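You operate a simulated robot arm through the tools that you are given. There is no shell and no other tool. Be economical: measure what you need, move in short steps, check, and stop when the job is done.

The job below is to be done with a simulated robot arm. You get a single attempt, and the scene is never put back.

Task
Put the paper towel on the top deck of the trolley away on the drawer table. Take the clip from the top deck of the trolley and leave it on the rear of the steel fridge top. Push the fridge door shut. Close the steel fridge door. Fetch the plum bottle from the top of the steel fridge and stand it on the top of the small rack. Put the purple cup in the wash basin. Put the orange cup in the soak basin. Take the blue cup on the drawer table and put it away on the drainboard. Pull the sliding lid open. Any order will do. Set down upright: clip, bottle, purple cup, orange cup, blue cup.

Only the result counts: the job must be done as asked and must still hold three seconds after the hand-in. Knocking over, shifting, dropping, spilling or breaking anything else fails it. Lids that push on must go on centred and level and be pressed home; caps that screw on are set level and turned clockwise until they are tight. Flat cloth is picked up by pressing the open fingertips on it (5 to 10 N) and closing them slowly along it; thin cloth reads only 2 to 8 mm in the jaws.

Robot
A 6-joint arm with a four-finger gripper on a trunk, on a base that drives. Base frame: it is fixed to the floor where the robot stands at the start and does not move with it; the origin is under the middle of the robot, x ahead of it, y to its left, z up. Units: mm, degrees, N and s.
Its first joint turns from -166.0 to 166.0 degrees. Places, roughly: blue cup [-3250, 3000, 1000]; bottle [-250, 1750, 1000]; clip (6x3x4 cm) [800, 300, 800]; drainboard [-1700, 3100, 900]; drawer table [-3400, 3600, 900]; fridge door [700, 1400, 700]; orange cup [-1750, 3000, 1000]; paper towel (10x7x3 cm) [700, 100, 800]; purple cup [-1750, 3000, 1000]; rear of the steel fridge top [-200, 2000, 900]; sliding lid [-3400, -1000, 900]; soak basin (37x20 cm) [-1660, 4100, 660]; steel fridge door [-200, 1300, 500]; top of the small rack [-3400, 700, 900]; wash basin [-1700, 3800, 700]. Payload 3.67 kg.
The TCP is the grasp point between the finger pads, 28 mm short of the fingertips. In the tool frame z runs along the fingers and y along their closing line. The gripper opens to 112 mm. The gripper's body begins 73 mm behind the TCP.
Orientation is told as [roll, pitch, yaw] about the base's x, y, z axes, in that order, counted from this pose: with the fingers straight down and closing along the base's y, the tool's x points along the base's -x, its y along +y and its z along -z.

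Tools
- The arm moves only by the tool nudge_tool. Its argument "commands" is a list of rows, each a list of 7 numbers: the turn, a rotation vector about the tool's x, y, z in degrees, then the shift along the tool's x, y, z in mm, then the opening, from 0 (shut) to 1 (fully open). In form: [[rx, ry, rz, tx, ty, tz, claw], ...]. A call has 1 to 10 rows; each row is the pose to reach, as a shift and turn from the pose commanded when the call began, along the tool's axes at that moment. A row lasts 0.2 s, in which the tool goes at most 50 mm and 8.6 degrees; a call with a longer step from one row to the next is refused whole, and so is a gripper value outside its range. A pose out of reach is approached as far as the arm can. The call stops where the force on the tool passes 40 N (or 10 N more than at its start, if that is more) or the arm is blocked; 0.2 s more then pass. Each finger halts on what it meets, pressing with about 32 N; the grip force reading is that of the motor and also rises with nothing between the fingers. The clock runs only during rows and for 0.2 s after the last one: add rows that repeat a pose to give the fingers time. It gives the time, the measured TCP pose, the force on the tool (base axes), the opening and the grip force at its end, in the units of the frame above (readings bear some noise), with the torque about the TCP (base axes, N m) and any sound that the robot's microphone picked up, and new pictures: "pictures" is both (left out), scene, wrist or none.
- Cameras (640 x 400 px; columns grow to the right, rows downward): "scene" is now at [78, 263, 1307.3]; the picture's right is [0.63, -0.77, 0.00], its down [-0.60, -0.49, -0.64] and it looks along [0.49, 0.40, -0.77] (base axes); focal length 259 px, centre (320, 200). "wrist" rides on the gripper at [60, -18, -104] in the tool frame; the picture's right is [0.29, 0.96, 0.00], its down [-0.80, 0.24, -0.55] and it looks along [-0.53, 0.16, 0.83] (tool axes); focal length 234 px, centre (320, 200). There is no depth. A picture from a camera that has moved, and an enlarged one, comes with that camera's place and axes in the base frame and with its lens.
- drive_base(legs): drives the robot by 1 to 6 legs, each [ahead, left, turn to the left] in mm, mm and degrees, along the robot's own axes; the way and the turn of a leg run together, so that a leg with both is an arc; at most 1500 mm and 180 degrees a leg. The arm and the cameras ride along, it lands a little off, and it stops where it bumps. It gives what a move gives, and a new picture of the scene camera.
- pan_tilt(pan, tilt): turns the head with the scene camera to pan (to the left, within 143 degrees either way) and tilt (down, from -29 to 69), counted from straight ahead of the robot. It gives what a move gives, and a new picture of the scene camera.
- inspect(camera, box): a new picture of the part [left, top, right, bottom] of that camera's present view, enlarged. No time passes.
- sign_off(): hands the job in; it is judged then, once.

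Work in short steps. Places have to be worked out from the pictures, the camera data and where the tool is seen: move nearer, look again, correct. Check each grasp and each placing, and mend what went wrong. You have 217 turns and 260 pictures in all, those below and enlarged ones among them. Open the gripper and draw the arm clear of the work before you hand the job in, unless the task says otherwise; then end with one line.

The tools are called after ">>>" as a command line: name --pt "numbers of a row" for each row, then --argument value for the rest, lists and objects as JSON in quotes. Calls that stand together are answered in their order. nudge_tool: Moves the arm, as the interface text tells. Its arguments: {"type":"object","properties":{"commands":{"type":"array","items":{"type":"array","items":{"type":"number"}}},"pictures":{"type":"string","enum":["both","scene","wrist","none"]}},"required":["commands"]} The other tools are called the same way: drive_base (legs) drives the base; pan_tilt (pan, tilt) turns the head that bears the scene camera; inspect (camera, box) takes an enlarged picture of a part of a camera's view; sign_off () hands the job in.

At the start:

```text
t: 0.0
tcp_pos: [228.7, 356.7, 1060.8]
tcp_rot: [0.0, 0.0, 0.0]
contact_force: [-0.1, -0.3, -0.3]
wrist_torque: [0.02, 0.02, 0.05]
grip_width: 112.0
grasp_force: 0.0
robot x, y, heading: [-4.1, 1.9, 0.1]
head pan, tilt: [39.4, 50.5]
```

scene: 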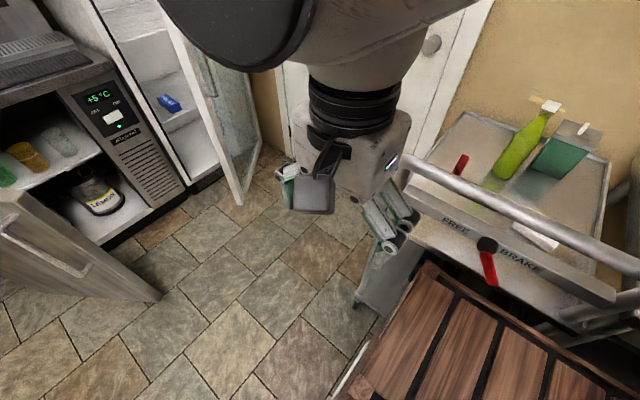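
wrist: 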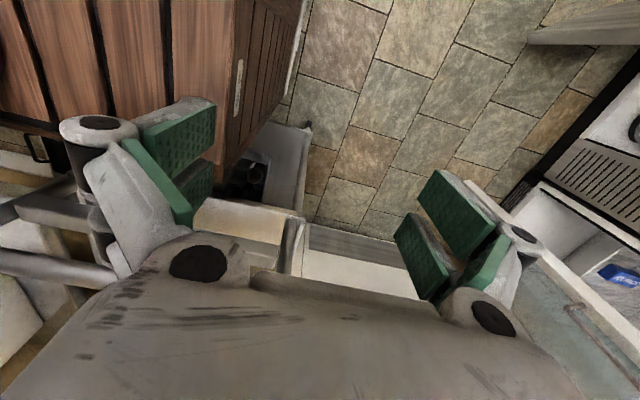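

I start by looking at the trolley straight ahead to locate the clip and paper towel.

>>> pan_tilt --pan 0 --tilt 40

>>> pan_tilt --pan 90 --tilt 25

>>> pan_tilt --pan 140 --tilt 15

```text
t: 1.1
tcp_pos: [229.7, 356.0, 1061.9]
tcp_rot: [0.1, 0.0, 0.0]
contact_force: [-0.2, 0.4, -0.4]
wrist_torque: [-0.03, -0.02, 0.01]
grip_width: 111.9
grasp_force: 0.0
robot x, y, heading: [-0.1, -0.6, -0.2]
head pan, tilt: [0.0, 40.0]
camera scene: at [103.9, 214.5, 1322.2], right [0.0, -1.0, 0.0], down [-0.64, 0.0, -0.77], along [0.77, 0.0, -0.64], focal length 259 px, centre (320, 200)
```

scene: 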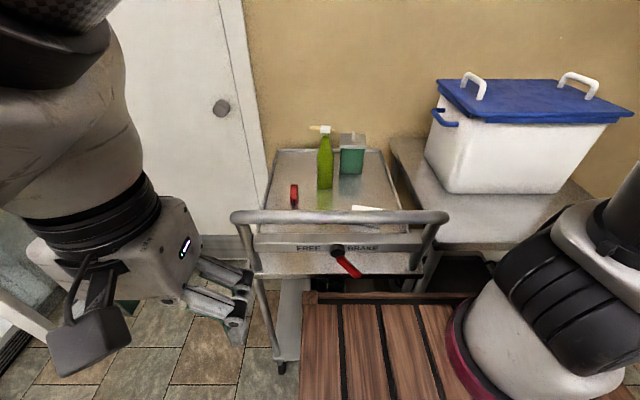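

```text
t: 2.7
tcp_pos: [230.0, 357.0, 1060.5]
tcp_rot: [0.0, 0.0, 0.0]
contact_force: [-1.1, -0.4, -0.6]
wrist_torque: [0.03, 0.0, 0.01]
grip_width: 112.1
grasp_force: 0.1
robot x, y, heading: [1.1, -0.6, 0.0]
head pan, tilt: [90.0, 25.0]
camera scene: at [18.9, 306.6, 1345.5], right [1.0, 0.0, 0.0], down [0.0, -0.42, -0.91], along [0.0, 0.91, -0.42], focal length 259 px, centre (320, 200)
```

scene: 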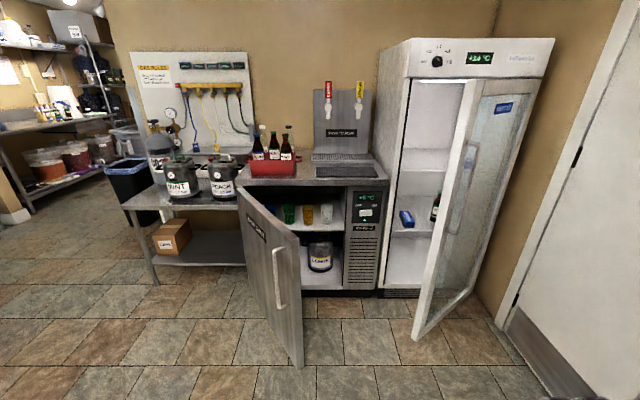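

```text
t: 3.9
tcp_pos: [229.8, 356.6, 1060.3]
tcp_rot: [-0.1, 0.0, -0.1]
contact_force: [-0.4, -0.6, -0.2]
wrist_torque: [-0.01, 0.01, 0.0]
grip_width: 111.7
grasp_force: 0.0
robot x, y, heading: [2.1, -4.7, 0.1]
head pan, tilt: [140.0, 15.0]
camera scene: at [-52.6, 274.6, 1361.7], right [0.64, 0.77, 0.0], down [0.2, -0.17, -0.97], along [-0.74, 0.62, -0.26], focal length 259 px, centre (320, 200)
```

scene: 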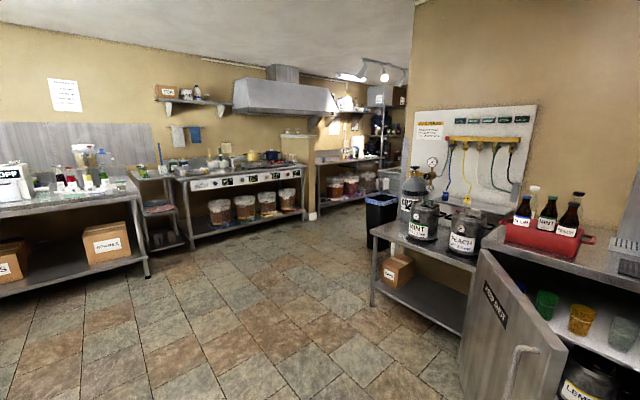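

The trolley is ahead with the red clip left and white towel behind the handle bar. I keep height and move the hand over the deck, looking with the head at the trolley.

>>> pan_tilt --pan 0 --tilt 40

>>> nudge_tool --pt "0 0 0 -45 -5 0 1" --pt "0 0 0 -90 -10 0 1" --pt "0 0 0 -135 -15 0 1" --pt "0 0 0 -180 -20 0 1" --pt "0 0 0 -225 -25 0 1" --pt "0 0 0 -270 -30 0 1" --pt "0 0 0 -315 -35 0 1" --pt "0 0 0 -360 -40 0 1" --pt "0 0 0 -400 -45 0 1" --pt "0 0 0 -400 -45 0 1"

>>> inspect --camera "scene" --box '[220, 110, 460, 260]'

```text
t: 6.1
tcp_pos: [230.2, 357.2, 1061.2]
tcp_rot: [0.0, 0.0, 0.0]
contact_force: [0.2, -0.5, -0.2]
wrist_torque: [-0.03, 0.01, -0.01]
grip_width: 112.0
grasp_force: 0.2
robot x, y, heading: [0.6, 2.1, 0.2]
head pan, tilt: [0.0, 40.0]
camera scene: at [103.9, 214.5, 1322.2], right [0.0, -1.0, 0.0], down [-0.64, 0.0, -0.77], along [0.77, 0.0, -0.64], focal length 259 px, centre (320, 200)
```

scene: 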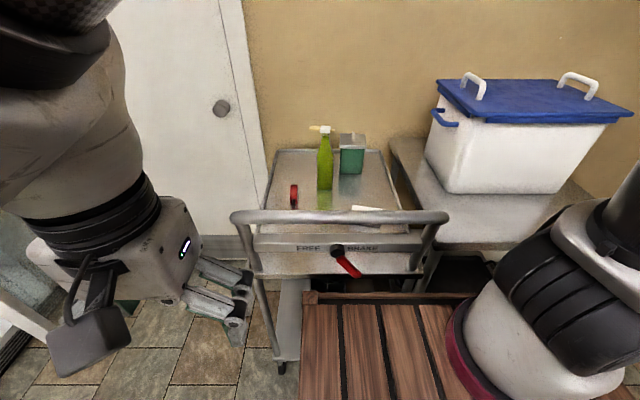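

```text
t: 8.3
tcp_pos: [631.8, 310.7, 1060.8]
tcp_rot: [0.0, 0.0, 0.0]
contact_force: [-0.4, -0.6, 0.0]
wrist_torque: [-0.01, 0.02, 0.0]
grip_width: 111.9
grasp_force: 0.0
robot x, y, heading: [-0.7, 2.4, 0.1]
head pan, tilt: [0.0, 40.0]
camera scene: at [103.9, 214.4, 1322.2], right [0.0, -1.0, 0.0], down [-0.64, 0.0, -0.77], along [0.77, 0.0, -0.64], focal length 259 px, centre (320, 200)
camera wrist: at [571.7, 292.1, 1165.2], right [-0.29, 0.96, 0.0], down [0.8, 0.24, 0.55], along [0.53, 0.16, -0.83], focal length 234 px, centre (320, 200)
```

scene: 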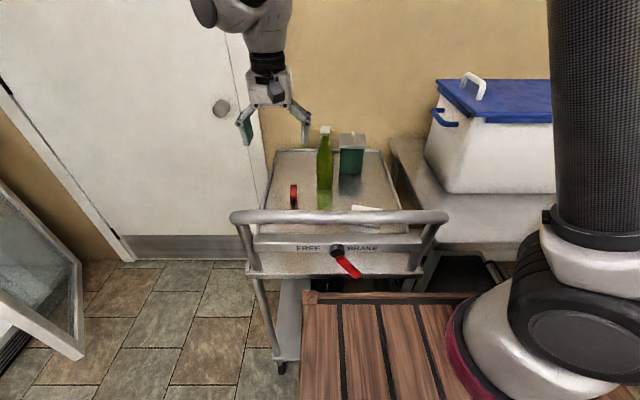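
wrist: 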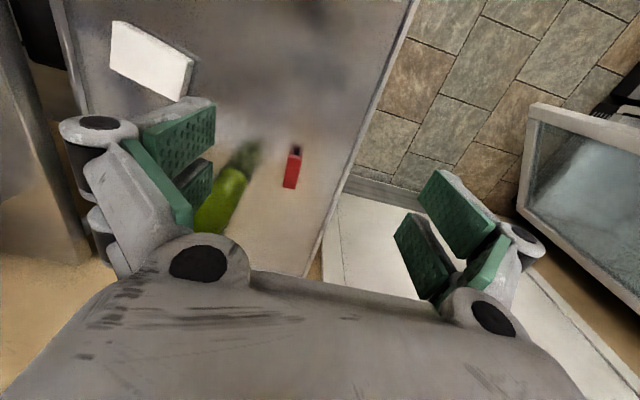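

```text
2.67 times, centred on (340, 185) of scene
camera zoom: at [103.9, 214.4, 1322.2], right [0.0, -1.0, 0.0], down [-0.64, 0.0, -0.77], along [0.77, 0.0, -0.64], focal length 690 px, centre (267, 240)
```

zoom: 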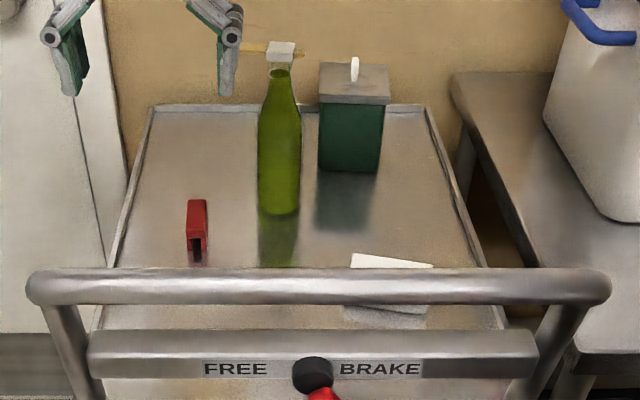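

Triangulating from both views, the clip is near (756, 298), standing on a deck at z≈780, long side along x. I move above it and part way down with partly closed jaws.

>>> nudge_tool --pt "0 0 0 -45 -5 0 0.65" --pt "0 0 0 -90 -9 0 0.65" --pt "0 0 0 -124 -12.7 0 0.65" --pt "0 0 0 -124 -12.7 45 0.65" --pt "0 0 0 -124 -12.7 90 0.65" --pt "0 0 0 -124 -12.7 135 0.65" --pt "0 0 0 -124 -12.7 160 0.65" --pt "0 0 0 -124 -12.7 160 0.65"

```text
t: 10.1
tcp_pos: [757.5, 297.8, 901.7]
tcp_rot: [0.0, 0.0, 0.0]
contact_force: [-0.3, -0.2, -0.5]
wrist_torque: [0.01, 0.03, 0.02]
grip_width: 72.9
grasp_force: 0.1
robot x, y, heading: [1.1, -0.1, 0.0]
head pan, tilt: [0.0, 40.0]
camera scene: at [103.9, 214.4, 1322.2], right [0.0, -1.0, 0.0], down [-0.64, 0.0, -0.77], along [0.77, 0.0, -0.64], focal length 259 px, centre (320, 200)
camera wrist: at [697.6, 279.4, 1005.7], right [-0.29, 0.96, 0.0], down [0.8, 0.24, 0.55], along [0.53, 0.16, -0.83], focal length 234 px, centre (320, 200)
```

scene: 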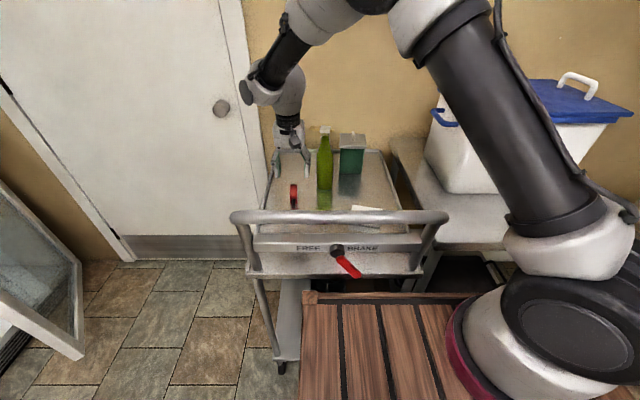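
wrist: 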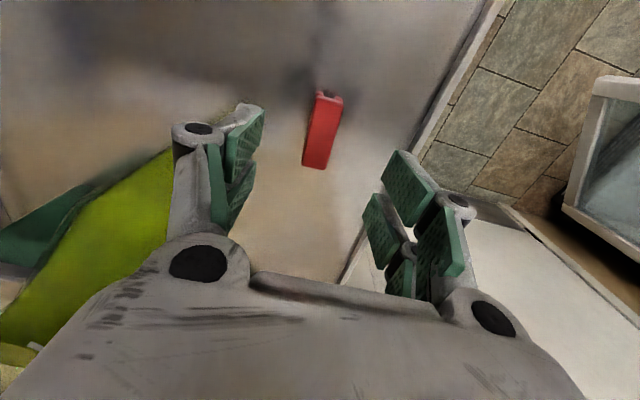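

The clip's top spans x 727–782 at y≈298, exactly under the tool. I go down and close.

>>> nudge_tool --pt "0 0 0 -1 0 45 0.65" --pt "0 0 0 -1 0 87 0.65" --pt "0 0 0 -1 0 87 0.4" --pt "0 0 0 -1 0 87 0.1" --pt "0 0 0 -1 0 87 0.1" --pt "0 0 0 -1 0 87 0.1" --pictures "wrist"

```text
t: 11.5
tcp_pos: [755.4, 296.9, 812.9]
tcp_rot: [0.0, -0.1, 0.0]
contact_force: [0.0, -0.2, 0.3]
wrist_torque: [-0.04, -0.03, 0.02]
grip_width: 23.1
grasp_force: 31.6
robot x, y, heading: [-0.2, -1.3, -0.2]
head pan, tilt: [0.0, 40.0]
camera wrist: at [695.9, 278.9, 917.6], right [-0.29, 0.96, 0.0], down [0.8, 0.24, 0.55], along [0.53, 0.16, -0.83], focal length 234 px, centre (320, 200)
```

wrist: 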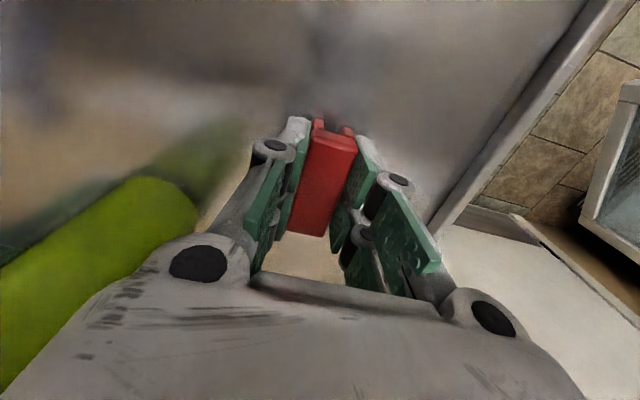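

The clip is gripped (23 mm). I lift it, draw back toward the body, then turn the robot to face the fridges.

>>> nudge_tool --pt "0 0 0 0 0 -45 0.1" --pt "0 0 0 0 0 -90 0.1" --pt "0 0 0 0 0 -135 0.1" --pt "0 0 0 0 0 -180 0.1" --pt "0 0 0 0 0 -225 0.1" --pt "0 0 0 0 0 -260 0.1" --pt "0 0 0 45 0 -275 0.1" --pt "0 0 0 90 0 -275 0.1" --pt "0 0 0 135 0 -275 0.1" --pt "0 0 0 180 0 -275 0.1" --pictures "none"

>>> nudge_tool --pt "0 0 0 45 0 0 0.1" --pt "0 0 0 90 0 0 0.1" --pt "0 0 0 135 0 0 0.1" --pt "0 0 0 180 0 0 0.1" --pt "0 0 0 225 0 0 0.1" --pictures "wrist"

>>> drive_base --legs '[[-150, 0, 0], [0, 0, 90]]'

```text
t: 13.7
tcp_pos: [574.9, 299.5, 1092.0]
tcp_rot: [0.0, 0.0, 0.0]
contact_force: [0.8, -1.0, -0.6]
wrist_torque: [-0.06, 0.07, -0.01]
grip_width: 22.9
grasp_force: 32.2
robot x, y, heading: [1.1, 0.1, 0.2]
head pan, tilt: [0.0, 40.0]
```

```text
t: 14.9
tcp_pos: [349.7, 296.9, 1088.6]
tcp_rot: [0.0, 0.0, 0.0]
contact_force: [0.4, 0.3, -0.6]
wrist_torque: [-0.02, 0.01, 0.01]
grip_width: 23.0
grasp_force: 32.2
robot x, y, heading: [2.3, 1.9, 0.1]
head pan, tilt: [0.0, 40.0]
camera wrist: at [290.6, 279.4, 1193.5], right [-0.29, 0.96, 0.0], down [0.8, 0.24, 0.55], along [0.53, 0.16, -0.83], focal length 234 px, centre (320, 200)
```

wrist: 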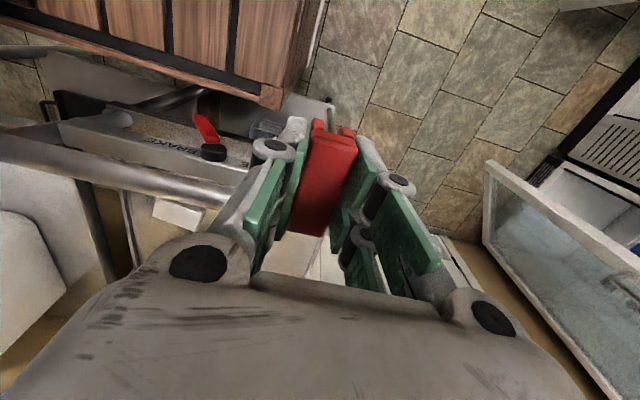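

```text
t: 20.1
tcp_pos: [-452.5, 347.2, 1090.6]
tcp_rot: [0.1, 0.0, 90.7]
contact_force: [-0.1, -0.1, 0.7]
wrist_torque: [0.02, -0.02, -0.03]
grip_width: 22.6
grasp_force: 32.3
robot x, y, heading: [-147.3, 0.1, 90.9]
head pan, tilt: [0.0, 40.0]
camera scene: at [-366.7, 101.5, 1322.2], right [1.0, 0.01, 0.0], down [0.01, -0.64, -0.77], along [-0.01, 0.77, -0.64], focal length 259 px, centre (320, 200)
```

scene: 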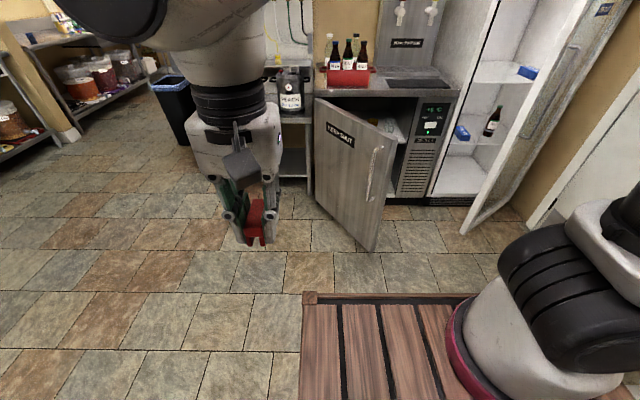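

I've turned to face the fridges; the wooden deck is my own base. I look at the bottles, then drive left-forward to be placed on the outer side of the steel fridge door.

>>> inspect --camera "scene" --box '[280, 10, 560, 185]'

>>> drive_base --legs '[[480, 260, -1]]'

```text
2.29 times, centred on (420, 98) of scene
camera zoom: at [-366.7, 101.5, 1322.2], right [1.0, 0.01, 0.0], down [0.01, -0.64, -0.77], along [-0.01, 0.77, -0.64], focal length 592 px, centre (91, 434)
```

zoom: 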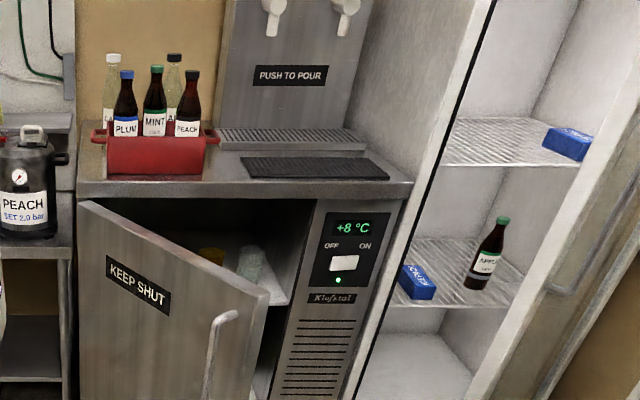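

```text
t: 23.3
tcp_pos: [-709.3, 824.2, 1089.8]
tcp_rot: [0.0, -0.1, 89.6]
contact_force: [-0.1, -0.2, -0.4]
wrist_torque: [0.01, -0.02, 0.0]
grip_width: 22.9
grasp_force: 31.6
robot x, y, heading: [-415.4, 469.2, 89.6]
head pan, tilt: [0.0, 40.0]
camera scene: at [-628.9, 578.7, 1322.2], right [1.0, -0.01, 0.0], down [0.0, -0.64, -0.77], along [0.01, 0.77, -0.64], focal length 259 px, centre (320, 200)
```

scene: 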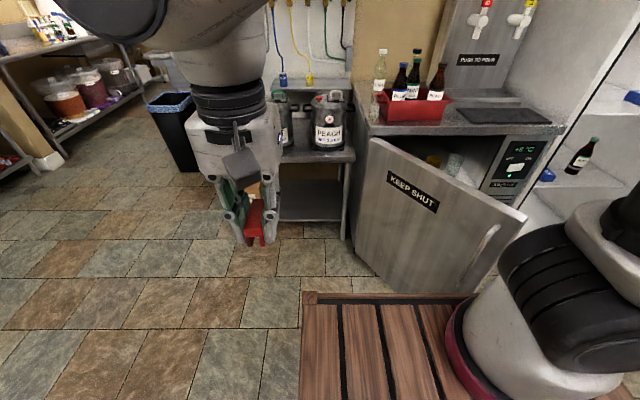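

Door's free end is near (-5,1140), hinge near (-393,1650). I move the hand to its outer side, then lower and yaw it so the body flank faces the door.

>>> nudge_tool --pt "0 0 0 -20 -45 0 0.1" --pt "0 0 0 -40 -90 0 0.1" --pt "0 0 0 -60 -135 0 0.1" --pt "0 0 0 -80 -180 0 0.1" --pt "0 0 0 -100 -225 0 0.1" --pt "0 0 0 -120 -270 0 0.1" --pt "0 0 0 -140 -315 0 0.1" --pt "0 0 0 -160 -360 0 0.1" --pt "0 0 0 -180 -405 0 0.1" --pt "0 0 0 -200 -450 0 0.1" --pictures "none"

>>> nudge_tool --pt "0 0 -8 -20 -5 40 0.1" --pt "0 0 -16 -40 -10 80 0.1" --pt "0 0 -24 -60 -15 120 0.1" --pt "0 0 -32 -80 -20 160 0.1" --pt "0 0 -40 -100 -25 200 0.1" --pt "0 0 -40 -120 -30 240 0.1" --pt "0 0 -40 -137 -35 285 0.1" --pt "0 0 -40 -137 -40 330 0.1" --pt "0 0 -40 -137 -45 375 0.1" --pt "0 0 -40 -137 -50 420 0.1" --pictures "both"

```text
t: 25.5
tcp_pos: [-258.5, 1021.2, 1088.2]
tcp_rot: [0.1, 0.0, 89.7]
contact_force: [0.0, -0.3, -0.5]
wrist_torque: [0.06, 0.02, 0.01]
grip_width: 23.0
grasp_force: 32.4
robot x, y, heading: [-411.9, 473.9, 89.6]
head pan, tilt: [0.0, 40.0]
```

```text
t: 27.7
tcp_pos: [-204.9, 1157.3, 665.0]
tcp_rot: [0.0, -0.1, 129.6]
contact_force: [-0.2, -0.2, -0.2]
wrist_torque: [0.0, -0.01, 0.01]
grip_width: 22.9
grasp_force: 32.5
robot x, y, heading: [-415.1, 473.7, 89.8]
head pan, tilt: [0.0, 40.0]
camera scene: at [-628.9, 578.4, 1322.2], right [1.0, -0.01, 0.0], down [0.0, -0.64, -0.77], along [0.01, 0.77, -0.64], focal length 259 px, centre (320, 200)
camera wrist: at [-152.6, 1121.7, 769.2], right [-0.55, -0.83, 0.0], down [-0.69, 0.46, 0.55], along [-0.46, 0.31, -0.83], focal length 234 px, centre (320, 200)
```

scene: 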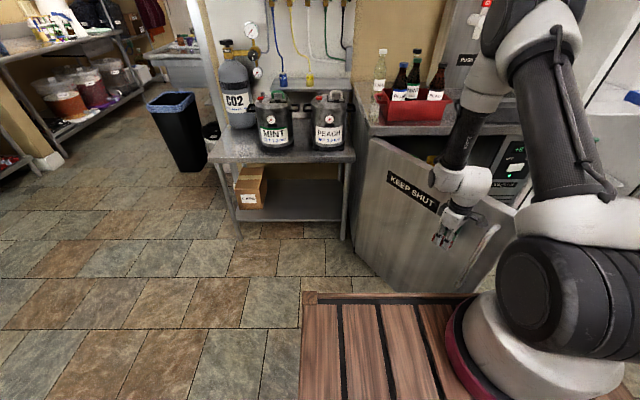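
wrist: 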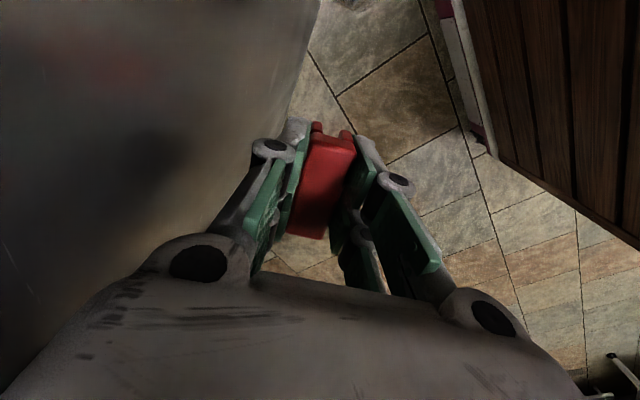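

The hand is beside the door's outer face. I lower a bit and push along the tool's -y, watching force.

>>> nudge_tool --pt "0 0 0 0 0 40 0.1" --pt "0 0 0 0 0 70 0.1" --pt "0 0 0 0 -30 70 0.1" --pt "0 0 0 0 -60 70 0.1" --pt "0 0 0 0 -90 70 0.1" --pt "0 0 0 0 -120 70 0.1" --pt "0 0 0 0 -150 70 0.1" --pt "0 0 0 0 -180 70 0.1" --pictures "scene"

```text
t: 29.5
tcp_pos: [-67.1, 1272.4, 602.2]
tcp_rot: [0.1, -0.1, 129.6]
contact_force: [-0.6, -0.2, -0.5]
wrist_torque: [0.03, 0.0, 0.01]
grip_width: 23.2
grasp_force: 32.3
robot x, y, heading: [-411.4, 473.8, 89.6]
head pan, tilt: [0.0, 40.0]
camera scene: at [-628.9, 578.6, 1322.2], right [1.0, -0.01, 0.0], down [0.0, -0.64, -0.77], along [0.0, 0.77, -0.64], focal length 259 px, centre (320, 200)
```

scene: 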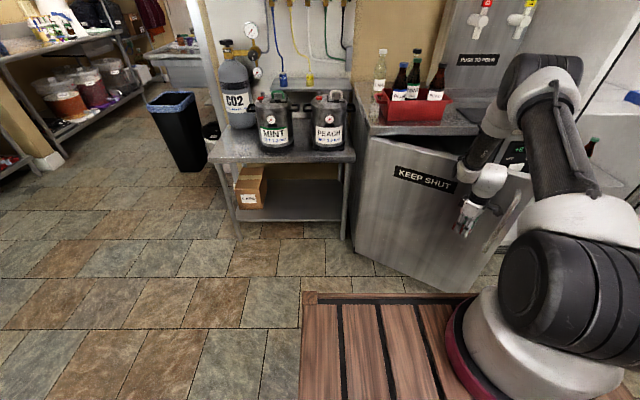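

The door moves freely. Driving forward 200 mm now carries the hand +y, swinging the door further.

>>> drive_base --legs '[[200, 0, 0]]'

```text
t: 31.1
tcp_pos: [-68.4, 1476.3, 600.2]
tcp_rot: [0.0, 0.1, 129.8]
contact_force: [0.0, -0.3, -0.6]
wrist_torque: [-0.01, 0.0, -0.04]
grip_width: 23.1
grasp_force: 32.3
robot x, y, heading: [-412.2, 677.5, 89.8]
head pan, tilt: [0.0, 40.0]
camera scene: at [-628.0, 780.1, 1322.2], right [1.0, 0.0, 0.0], down [0.0, -0.64, -0.77], along [0.0, 0.77, -0.64], focal length 259 px, centre (320, 200)
```

scene: 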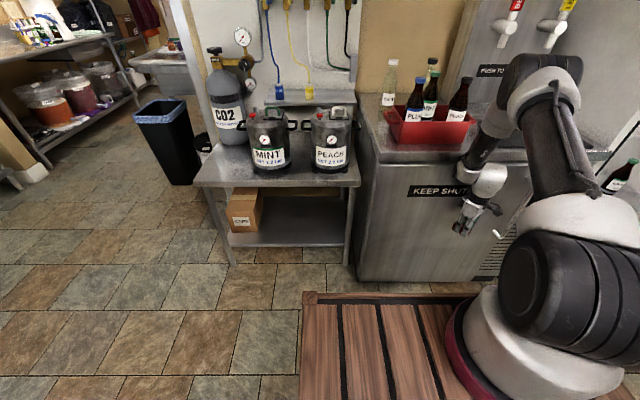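

Door is almost closed. I yaw square to it and push further in +y.

>>> nudge_tool --pt "0 0 -8 10 -12 0 0.1" --pt "0 0 -16 20 -24 0 0.1" --pt "0 0 -24 38 -46 0 0.1" --pt "0 0 -32 22 -59 0 0.1" --pt "0 0 -40 7 -72 0 0.1" --pt "0 0 -48 -8 -84 0 0.1" --pt "0 0 -48 -23 -97 0 0.1" --pt "0 0 -48 -38 -110 0 0.1" --pt "0 0 -48 -54 -123 0 0.1" --pt "0 0 -48 -54 -123 0 0.1" --pictures "scene"

```text
t: 33.5
tcp_pos: [4.1, 1506.6, 628.1]
tcp_rot: [-2.6, 1.2, 174.6]
contact_force: [-0.5, -0.1, -0.2]
wrist_torque: [0.04, 0.03, -0.02]
grip_width: 23.0
grasp_force: 32.6
robot x, y, heading: [-448.1, 587.6, 87.2]
head pan, tilt: [0.0, 40.0]
stopped in row 10: the arm was blocked; the commanded pose is now the measured one
camera scene: at [-667.5, 680.6, 1324.7], right [1.0, -0.05, 0.01], down [-0.03, -0.63, -0.78], along [0.04, 0.78, -0.63], focal length 259 px, centre (320, 200)
```

scene: 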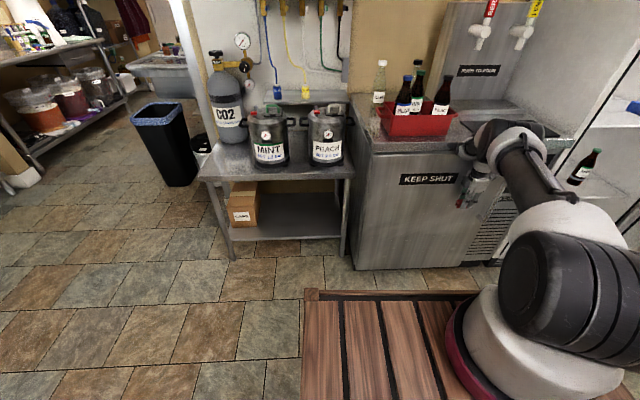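

The base got pushed back slightly, so something firm was met. I check whether the door is shut.

>>> inspect --camera "scene" --box '[340, 100, 600, 270]'

```text
2.35 times, centred on (470, 185) of scene
camera zoom: at [-667.5, 680.6, 1324.7], right [1.0, -0.05, 0.01], down [-0.03, -0.63, -0.78], along [0.04, 0.78, -0.63], focal length 609 px, centre (-33, 235)
```

zoom: 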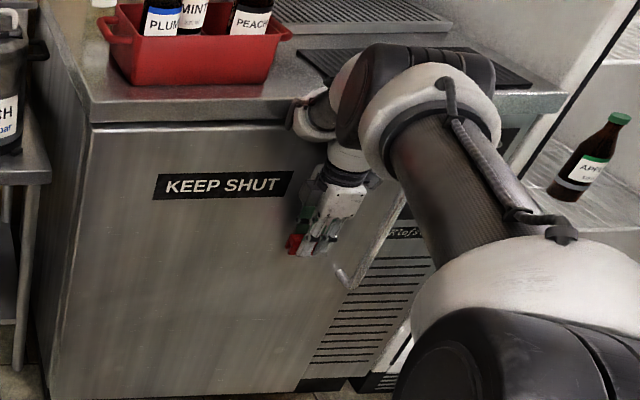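

A wrist link reached the counter edge. I back off to see the door clearly.

>>> nudge_tool --pt "0 0 0 0 40 0 0.1" --pt "0 0 0 0 80 0 0.1" --pt "0 0 0 -40 100 0 0.1" --pt "0 0 0 -90 100 0 0.1" --pt "0 0 0 -140 100 0 0.1" --pt "0 0 0 -190 100 0 0.1" --pictures "none"

>>> pan_tilt --pan -25 --tilt 35

>>> inspect --camera "scene" --box '[180, 80, 440, 260]'

```text
t: 34.9
tcp_pos: [-194.1, 1430.0, 595.5]
tcp_rot: [-0.5, 0.5, 175.1]
contact_force: [0.3, 0.0, 0.2]
wrist_torque: [0.03, 0.03, 0.0]
grip_width: 23.2
grasp_force: 32.2
robot x, y, heading: [-439.3, 603.2, 87.3]
head pan, tilt: [0.0, 40.0]
```

```text
t: 35.8
tcp_pos: [-194.1, 1431.0, 595.0]
tcp_rot: [-0.4, 0.4, 175.2]
contact_force: [1.1, -0.3, -0.4]
wrist_torque: [0.0, 0.0, 0.0]
grip_width: 23.1
grasp_force: 31.7
robot x, y, heading: [-443.3, 601.4, 87.4]
head pan, tilt: [-25.0, 35.0]
camera scene: at [-615.9, 709.2, 1329.7], right [0.89, -0.46, 0.0], down [-0.27, -0.51, -0.82], along [0.38, 0.73, -0.57], focal length 259 px, centre (320, 200)
```

scene: 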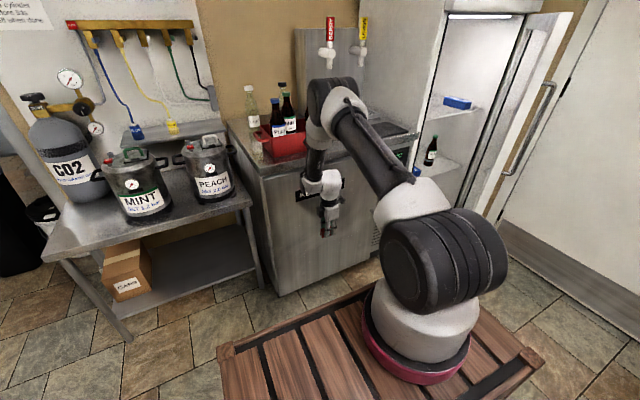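

```text
2.22 times, centred on (310, 170) of scene
camera zoom: at [-615.9, 709.2, 1329.7], right [0.89, -0.46, 0.0], down [-0.27, -0.51, -0.82], along [0.38, 0.73, -0.57], focal length 575 px, centre (342, 267)
```

zoom: 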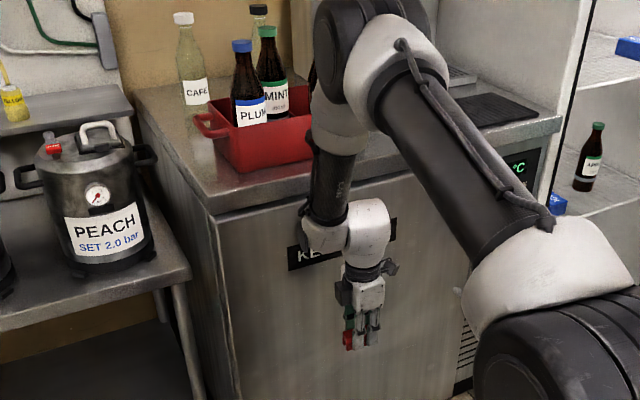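

The door sits close to shut but its last bit is blocked by my wrist against the counter edge; I'll finish after placing the clip. Raise the hand clear of the counter.

>>> nudge_tool --pt "0 0 0 0 20 -40 0.1" --pt "0 0 0 0 40 -80 0.1" --pt "0 0 0 0 60 -120 0.1" --pt "0 0 0 0 80 -160 0.1" --pt "0 0 8 0 80 -208 0.1" --pt "0 0 16 0 80 -256 0.1" --pt "0 0 24 0 80 -304 0.1" --pt "0 0 32 0 80 -352 0.1" --pt "0 0 40 0 80 -400 0.1" --pt "0 0 48 0 80 -448 0.1" --pictures "none"

>>> nudge_tool --pt "0 0 8 0 0 -45 0.1" --pt "0 0 16 0 0 -90 0.1" --pt "0 0 24 0 0 -135 0.1" --pt "0 0 32 0 0 -180 0.1" --pt "0 0 37 0 0 -200 0.1" --pt "0 0 37 40 0 -200 0.1" --pt "0 0 37 80 0 -200 0.1" --pt "0 0 37 120 0 -200 0.1" --pictures "scene"

```text
t: 38.0
tcp_pos: [-203.3, 1349.6, 1051.1]
tcp_rot: [-0.6, 0.0, 127.1]
contact_force: [-0.8, -0.1, -0.3]
wrist_torque: [-0.03, 0.01, -0.02]
grip_width: 22.8
grasp_force: 32.2
robot x, y, heading: [-443.2, 601.5, 87.3]
head pan, tilt: [-25.0, 35.0]
```

```text
t: 39.8
tcp_pos: [-132.1, 1253.4, 1244.7]
tcp_rot: [-0.5, -0.4, 90.2]
contact_force: [0.0, 0.6, -0.1]
wrist_torque: [-0.01, -0.06, 0.01]
grip_width: 22.9
grasp_force: 32.4
robot x, y, heading: [-440.1, 601.9, 87.2]
head pan, tilt: [-25.0, 35.0]
camera scene: at [-616.1, 709.5, 1329.7], right [0.89, -0.47, 0.0], down [-0.27, -0.51, -0.82], along [0.38, 0.72, -0.57], focal length 259 px, centre (320, 200)
```

scene: 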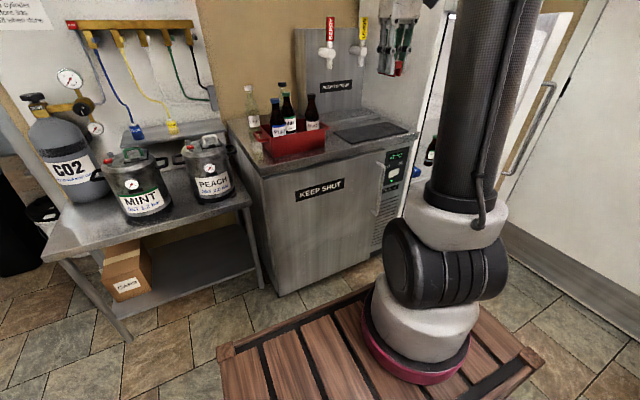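

The scene is clear now; zoom on the steel fridge for the door gap and the top's layout.

>>> inspect --camera "scene" --box '[220, 60, 440, 300]'

```text
1.67 times, centred on (330, 180) of scene
camera zoom: at [-616.1, 709.5, 1329.7], right [0.89, -0.47, 0.0], down [-0.27, -0.51, -0.82], along [0.38, 0.72, -0.57], focal length 431 px, centre (303, 233)
```

zoom: 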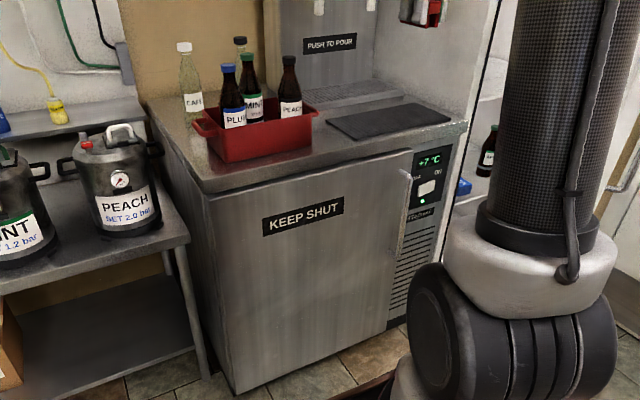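

The door looks at or near shut. I drive up to the counter (arm high) to inspect the rear of the top.

>>> drive_base --legs '[[380, -310, 2.8]]'

>>> pan_tilt --pan -10 --tilt 30

```text
t: 42.7
tcp_pos: [171.0, 1633.6, 1246.8]
tcp_rot: [-0.5, -0.4, 92.3]
contact_force: [-0.5, -0.5, -0.2]
wrist_torque: [0.02, 0.01, -0.05]
grip_width: 23.1
grasp_force: 31.9
robot x, y, heading: [-120.3, 970.4, 89.3]
head pan, tilt: [-25.0, 35.0]
camera scene: at [-292.9, 1073.8, 1329.8], right [0.9, -0.43, 0.0], down [-0.25, -0.52, -0.82], along [0.35, 0.74, -0.57], focal length 259 px, centre (320, 200)
```

scene: 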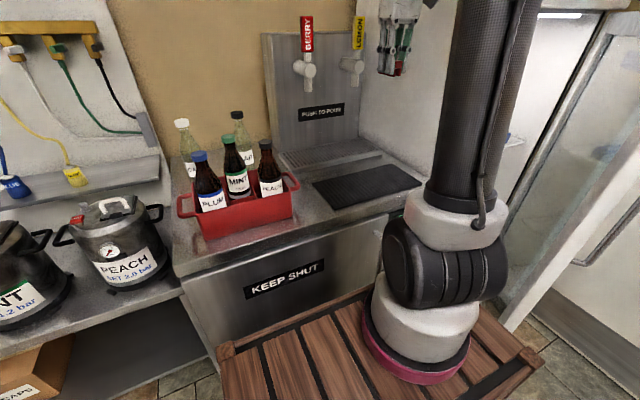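

```text
t: 43.4
tcp_pos: [172.5, 1635.6, 1247.4]
tcp_rot: [-0.5, -0.3, 92.3]
contact_force: [-0.2, -0.4, 0.4]
wrist_torque: [0.03, 0.03, -0.02]
grip_width: 22.8
grasp_force: 32.4
robot x, y, heading: [-115.9, 971.3, 89.4]
head pan, tilt: [-10.0, 30.0]
camera scene: at [-314.3, 1083.3, 1337.5], right [0.98, -0.19, 0.0], down [-0.09, -0.49, -0.87], along [0.16, 0.85, -0.5], focal length 259 px, centre (320, 200)
```

scene: 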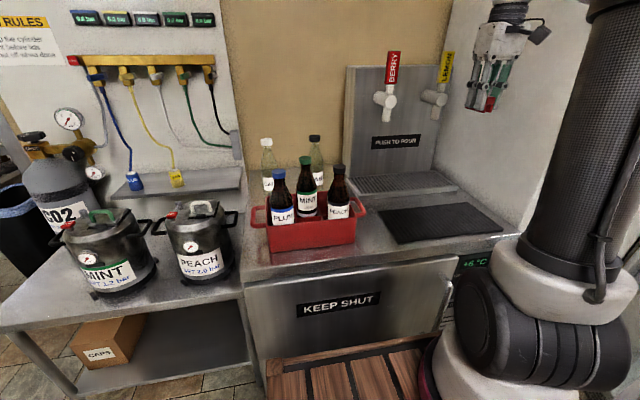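

I zoom on the crate area to find free rear space and the bottle positions.

>>> inspect --camera "scene" --box '[235, 120, 475, 270]'

```text
2.67 times, centred on (355, 195) of scene
camera zoom: at [-314.3, 1083.3, 1337.5], right [0.98, -0.19, 0.0], down [-0.09, -0.49, -0.87], along [0.16, 0.85, -0.5], focal length 690 px, centre (227, 213)
```

zoom: 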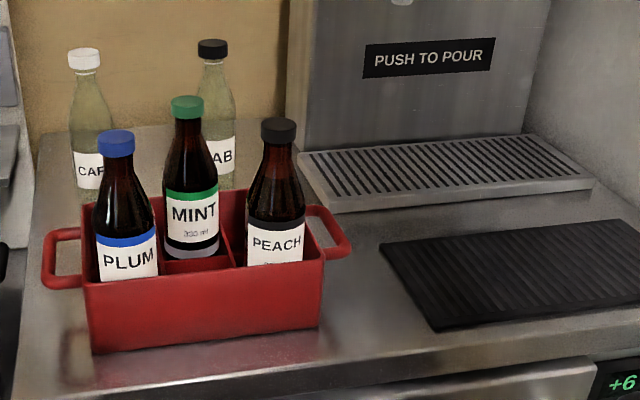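

Free spot between the AB bottle and the drip tray is about (-45, 1970). I drive 130 mm closer, then swing the clip there with yaw 180 so the slim side faces the bottle.

>>> drive_base --legs '[[130, 0, 0]]'

>>> nudge_tool --pt "0 0 -8 -20 15 0 0.1" --pt "0 0 -16 -40 30 0 0.1" --pt "0 0 -24 -60 45 0 0.1" --pt "0 0 -32 -80 60 0 0.1" --pt "0 0 -40 -100 75 0 0.1" --pt "0 0 -48 -120 90 0 0.1" --pt "0 0 -56 -140 105 0 0.1" --pt "0 0 -64 -160 120 0 0.1" --pt "0 0 -72 -180 135 0 0.1" --pt "0 0 -80 -200 150 0 0.1" --pictures "both"

```text
t: 44.7
tcp_pos: [171.8, 1767.5, 1246.1]
tcp_rot: [-0.5, -0.4, 92.4]
contact_force: [0.3, 0.3, 0.7]
wrist_torque: [-0.04, 0.0, 0.01]
grip_width: 22.9
grasp_force: 31.7
robot x, y, heading: [-113.0, 1102.8, 89.4]
head pan, tilt: [-10.0, 30.0]
camera scene: at [-313.1, 1214.9, 1337.6], right [0.98, -0.18, 0.0], down [-0.09, -0.49, -0.87], along [0.16, 0.85, -0.5], focal length 259 px, centre (320, 200)
```

scene: 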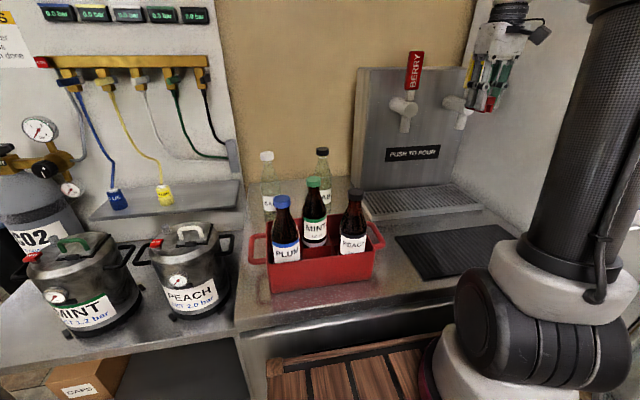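

```text
t: 46.2
tcp_pos: [85.0, 1875.1, 1247.9]
tcp_rot: [-0.5, 0.9, 139.6]
contact_force: [7.7, -13.8, 7.5]
wrist_torque: [-0.06, -0.03, -0.08]
grip_width: 23.0
grasp_force: 32.2
robot x, y, heading: [-110.0, 1099.9, 89.2]
head pan, tilt: [-10.0, 30.0]
stopped in row 7: the force on the tool passed its limit at 60 N (the readings are from after the stop); the commanded pose is now the measured one
camera scene: at [-312.4, 1213.8, 1337.7], right [0.98, -0.18, 0.0], down [-0.09, -0.49, -0.87], along [0.16, 0.85, -0.5], focal length 259 px, centre (320, 200)
camera wrist: at [141.0, 1850.2, 1353.4], right [-0.4, -0.92, 0.0], down [-0.77, 0.34, 0.54], along [-0.49, 0.22, -0.84], focal length 234 px, centre (320, 200)
```

scene: 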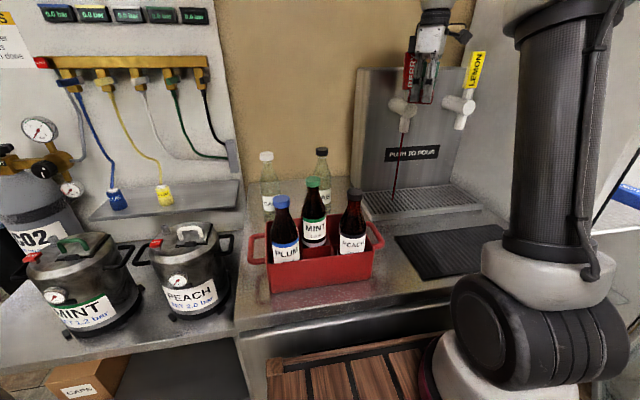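
wrist: 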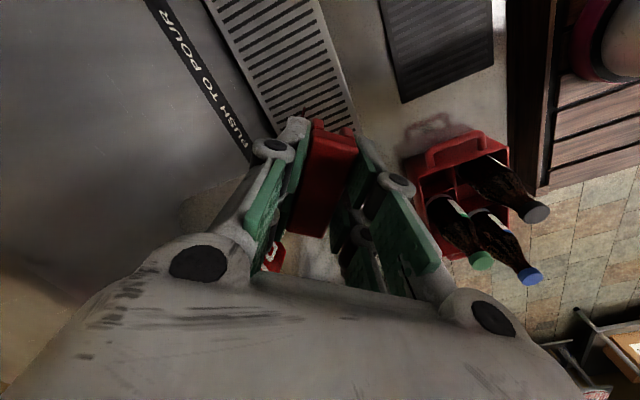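

My gripper touched the BERRY tap's lever and it is pouring into the tray; I back straight off immediately.

>>> nudge_tool --pt "0 0 0 30 36 0 0.1" --pt "0 0 0 60 72 0 0.1" --pt "0 0 0 97 106 0 0.1" --pictures "scene"

>>> inspect --camera "scene" --box '[340, 40, 500, 240]'

```text
refused: row 3 steps farther than a row can; nothing moved
```

```text
2.00 times, centred on (420, 140) of scene
camera zoom: at [-312.4, 1213.8, 1337.7], right [0.98, -0.18, 0.0], down [-0.09, -0.49, -0.87], along [0.16, 0.85, -0.5], focal length 518 px, centre (120, 320)
```

zoom: 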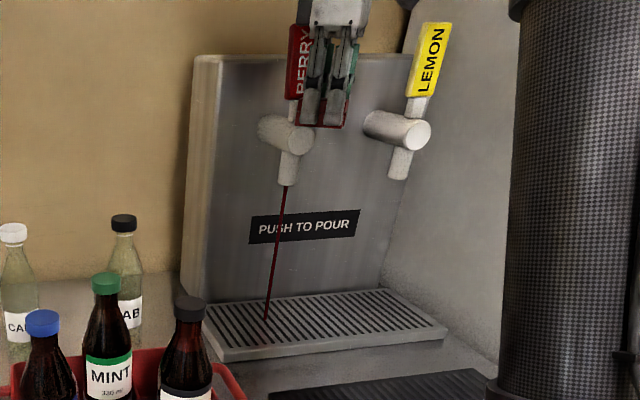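

The move was refused for its step size; I retry backing off with smaller steps.

>>> nudge_tool --pt "0 0 0 31 36 0 0.1" --pt "0 0 0 62 72 0 0.1" --pt "0 0 0 93 108 0 0.1" --pictures "scene"

>>> inspect --camera "scene" --box '[340, 40, 500, 240]'

```text
t: 47.0
tcp_pos: [84.9, 1736.4, 1247.4]
tcp_rot: [-0.3, 0.8, 139.7]
contact_force: [0.4, 1.6, -1.0]
wrist_torque: [-0.1, 0.01, -0.01]
grip_width: 22.9
grasp_force: 32.4
robot x, y, heading: [-113.3, 1102.5, 89.5]
head pan, tilt: [-10.0, 30.0]
camera scene: at [-312.8, 1215.5, 1337.5], right [0.98, -0.18, 0.0], down [-0.09, -0.49, -0.87], along [0.16, 0.85, -0.5], focal length 259 px, centre (320, 200)
```

scene: 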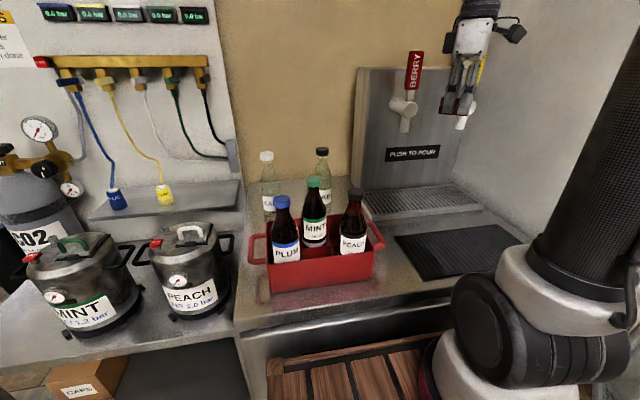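

```text
2.00 times, centred on (420, 140) of scene
camera zoom: at [-312.8, 1215.5, 1337.5], right [0.98, -0.18, 0.0], down [-0.09, -0.49, -0.87], along [0.16, 0.85, -0.5], focal length 518 px, centre (120, 320)
```

zoom: 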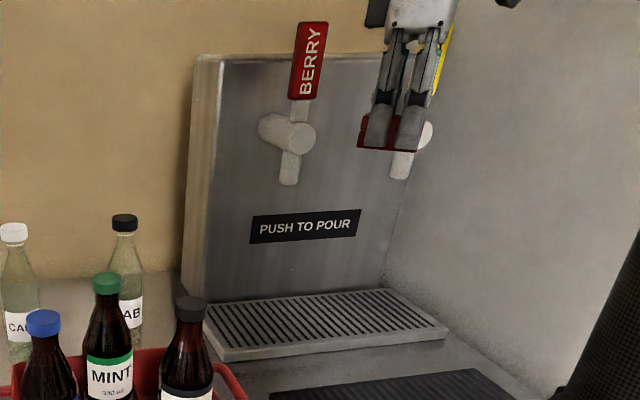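

The pour stopped as soon as I backed off. The gap for the clip is between the AB bottle (x≈-180) and tray (x≥-25): target (-85, 1950), well left of the tap. I slide left first and yaw.

>>> nudge_tool --pt "0 0 -8 -30 26 0 0.1" --pt "0 0 -16 -60 51 0 0.1" --pt "0 0 -24 -90 77 0 0.1" --pt "0 0 -32 -115 98 0 0.1" --pt "0 0 -40 -132 111 0 0.1" --pictures "both"

```text
t: 48.2
tcp_pos: [-88.8, 1733.9, 1244.4]
tcp_rot: [0.2, 0.8, 179.8]
contact_force: [1.2, 0.7, 0.3]
wrist_torque: [-0.01, 0.02, 0.0]
grip_width: 23.1
grasp_force: 31.9
robot x, y, heading: [-111.3, 1104.5, 89.5]
head pan, tilt: [-10.0, 30.0]
camera scene: at [-312.6, 1214.8, 1337.6], right [0.98, -0.18, 0.0], down [-0.09, -0.49, -0.87], along [0.16, 0.85, -0.5], focal length 259 px, centre (320, 200)
camera wrist: at [-29.7, 1752.2, 1348.6], right [0.28, -0.96, 0.01], down [-0.81, -0.24, 0.54], along [-0.52, -0.16, -0.84], focal length 234 px, centre (320, 200)
```

scene: 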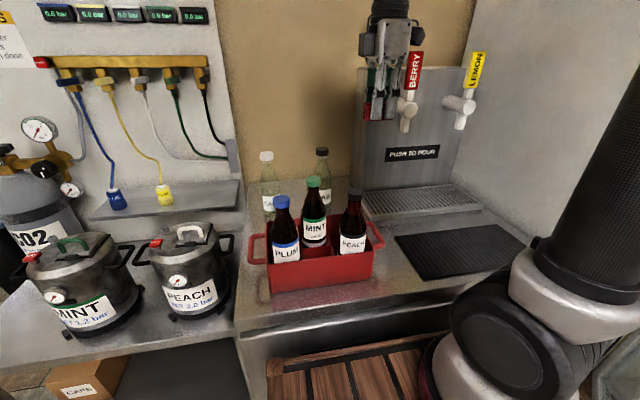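
wrist: 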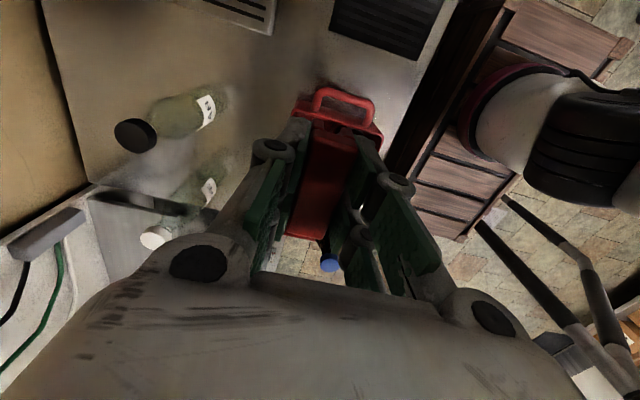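

From the wrist view, AB stands at about (-156, 1910), so the clip goes to x=-74, y≈1970. I move there at height.

>>> nudge_tool --pt "0 0 0 15 -45 0 0.1" --pt "0 0 0 15 -90 0 0.1" --pt "0 0 0 15 -135 0 0.1" --pt "0 0 0 15 -180 0 0.1" --pt "0 0 0 15 -220 0 0.1" --pt "0 0 0 15 -236 0 0.1" --pt "0 0 0 15 -236 45 0.1" --pt "0 0 0 15 -236 90 0.1" --pictures "both"

```text
t: 49.9
tcp_pos: [-69.2, 1973.8, 1190.3]
tcp_rot: [-0.7, 1.2, 179.8]
contact_force: [0.6, 0.1, 8.2]
wrist_torque: [0.28, -0.56, -0.06]
grip_width: 23.2
grasp_force: 31.5
robot x, y, heading: [-114.8, 1105.0, 89.2]
head pan, tilt: [-10.0, 30.0]
stopped in row 8: the force on the tool passed its limit at 64 N (the readings are from after the stop); the commanded pose is now the measured one
camera scene: at [-312.9, 1214.5, 1337.6], right [0.98, -0.18, 0.0], down [-0.09, -0.49, -0.87], along [0.16, 0.85, -0.5], focal length 259 px, centre (320, 200)
camera wrist: at [-11.1, 1989.1, 1295.6], right [0.28, -0.96, -0.01], down [-0.81, -0.24, 0.53], along [-0.51, -0.15, -0.85], focal length 234 px, centre (320, 200)
```

scene: 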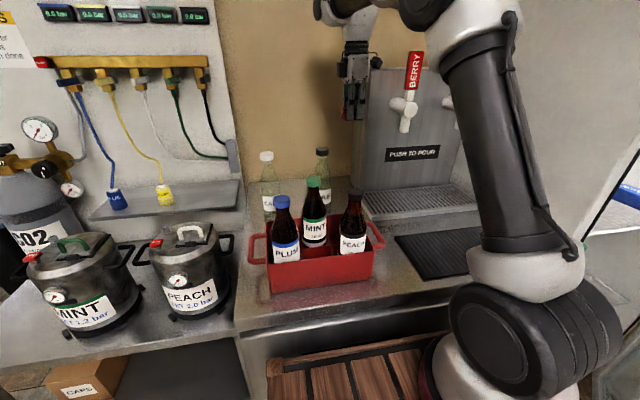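
wrist: 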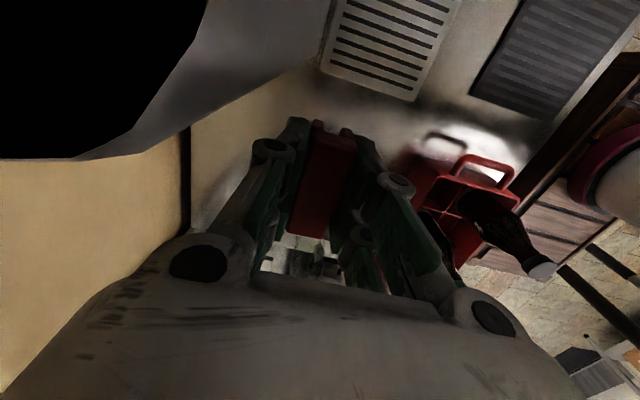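

The camera met the tower's top; tower is nearer than thought. The open rear area behind the two clear bottles, about (-230, 2035), is safer; I raise and shift there.

>>> nudge_tool --pt "0 0 0 0 0 -40 0.1" --pt "0 0 0 0 0 -70 0.1" --pt "0 0 0 -45 0 -70 0.1" --pt "0 0 0 -90 -10 -70 0.1" --pt "0 0 0 -130 -30 -70 0.1" --pt "0 0 0 -160 -61 -70 0.1" --pt "0 0 0 -160 -61 -70 0.1" --pictures "both"

```text
t: 51.5
tcp_pos: [-224.6, 2018.0, 1246.3]
tcp_rot: [-0.6, 1.2, 179.7]
contact_force: [-0.4, -1.0, 0.4]
wrist_torque: [0.0, -0.05, -0.01]
grip_width: 22.9
grasp_force: 32.0
out of reach, approached as far as the arm can: row 6, 7
robot x, y, heading: [-113.2, 1106.9, 89.4]
head pan, tilt: [-10.0, 30.0]
camera scene: at [-312.9, 1214.8, 1337.5], right [0.98, -0.18, 0.0], down [-0.09, -0.49, -0.87], along [0.16, 0.85, -0.5], focal length 259 px, centre (320, 200)
camera wrist: at [-165.7, 2033.1, 1352.2], right [0.28, -0.96, 0.0], down [-0.81, -0.24, 0.53], along [-0.51, -0.15, -0.85], focal length 234 px, centre (320, 200)
```

scene: 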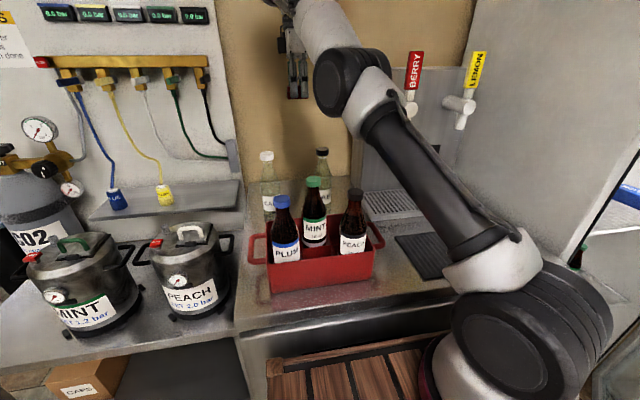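
wrist: 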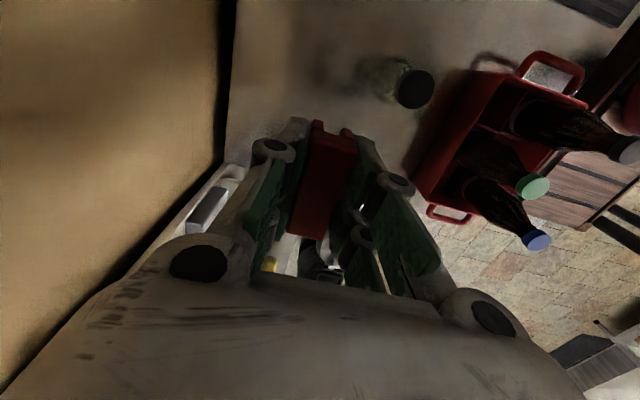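

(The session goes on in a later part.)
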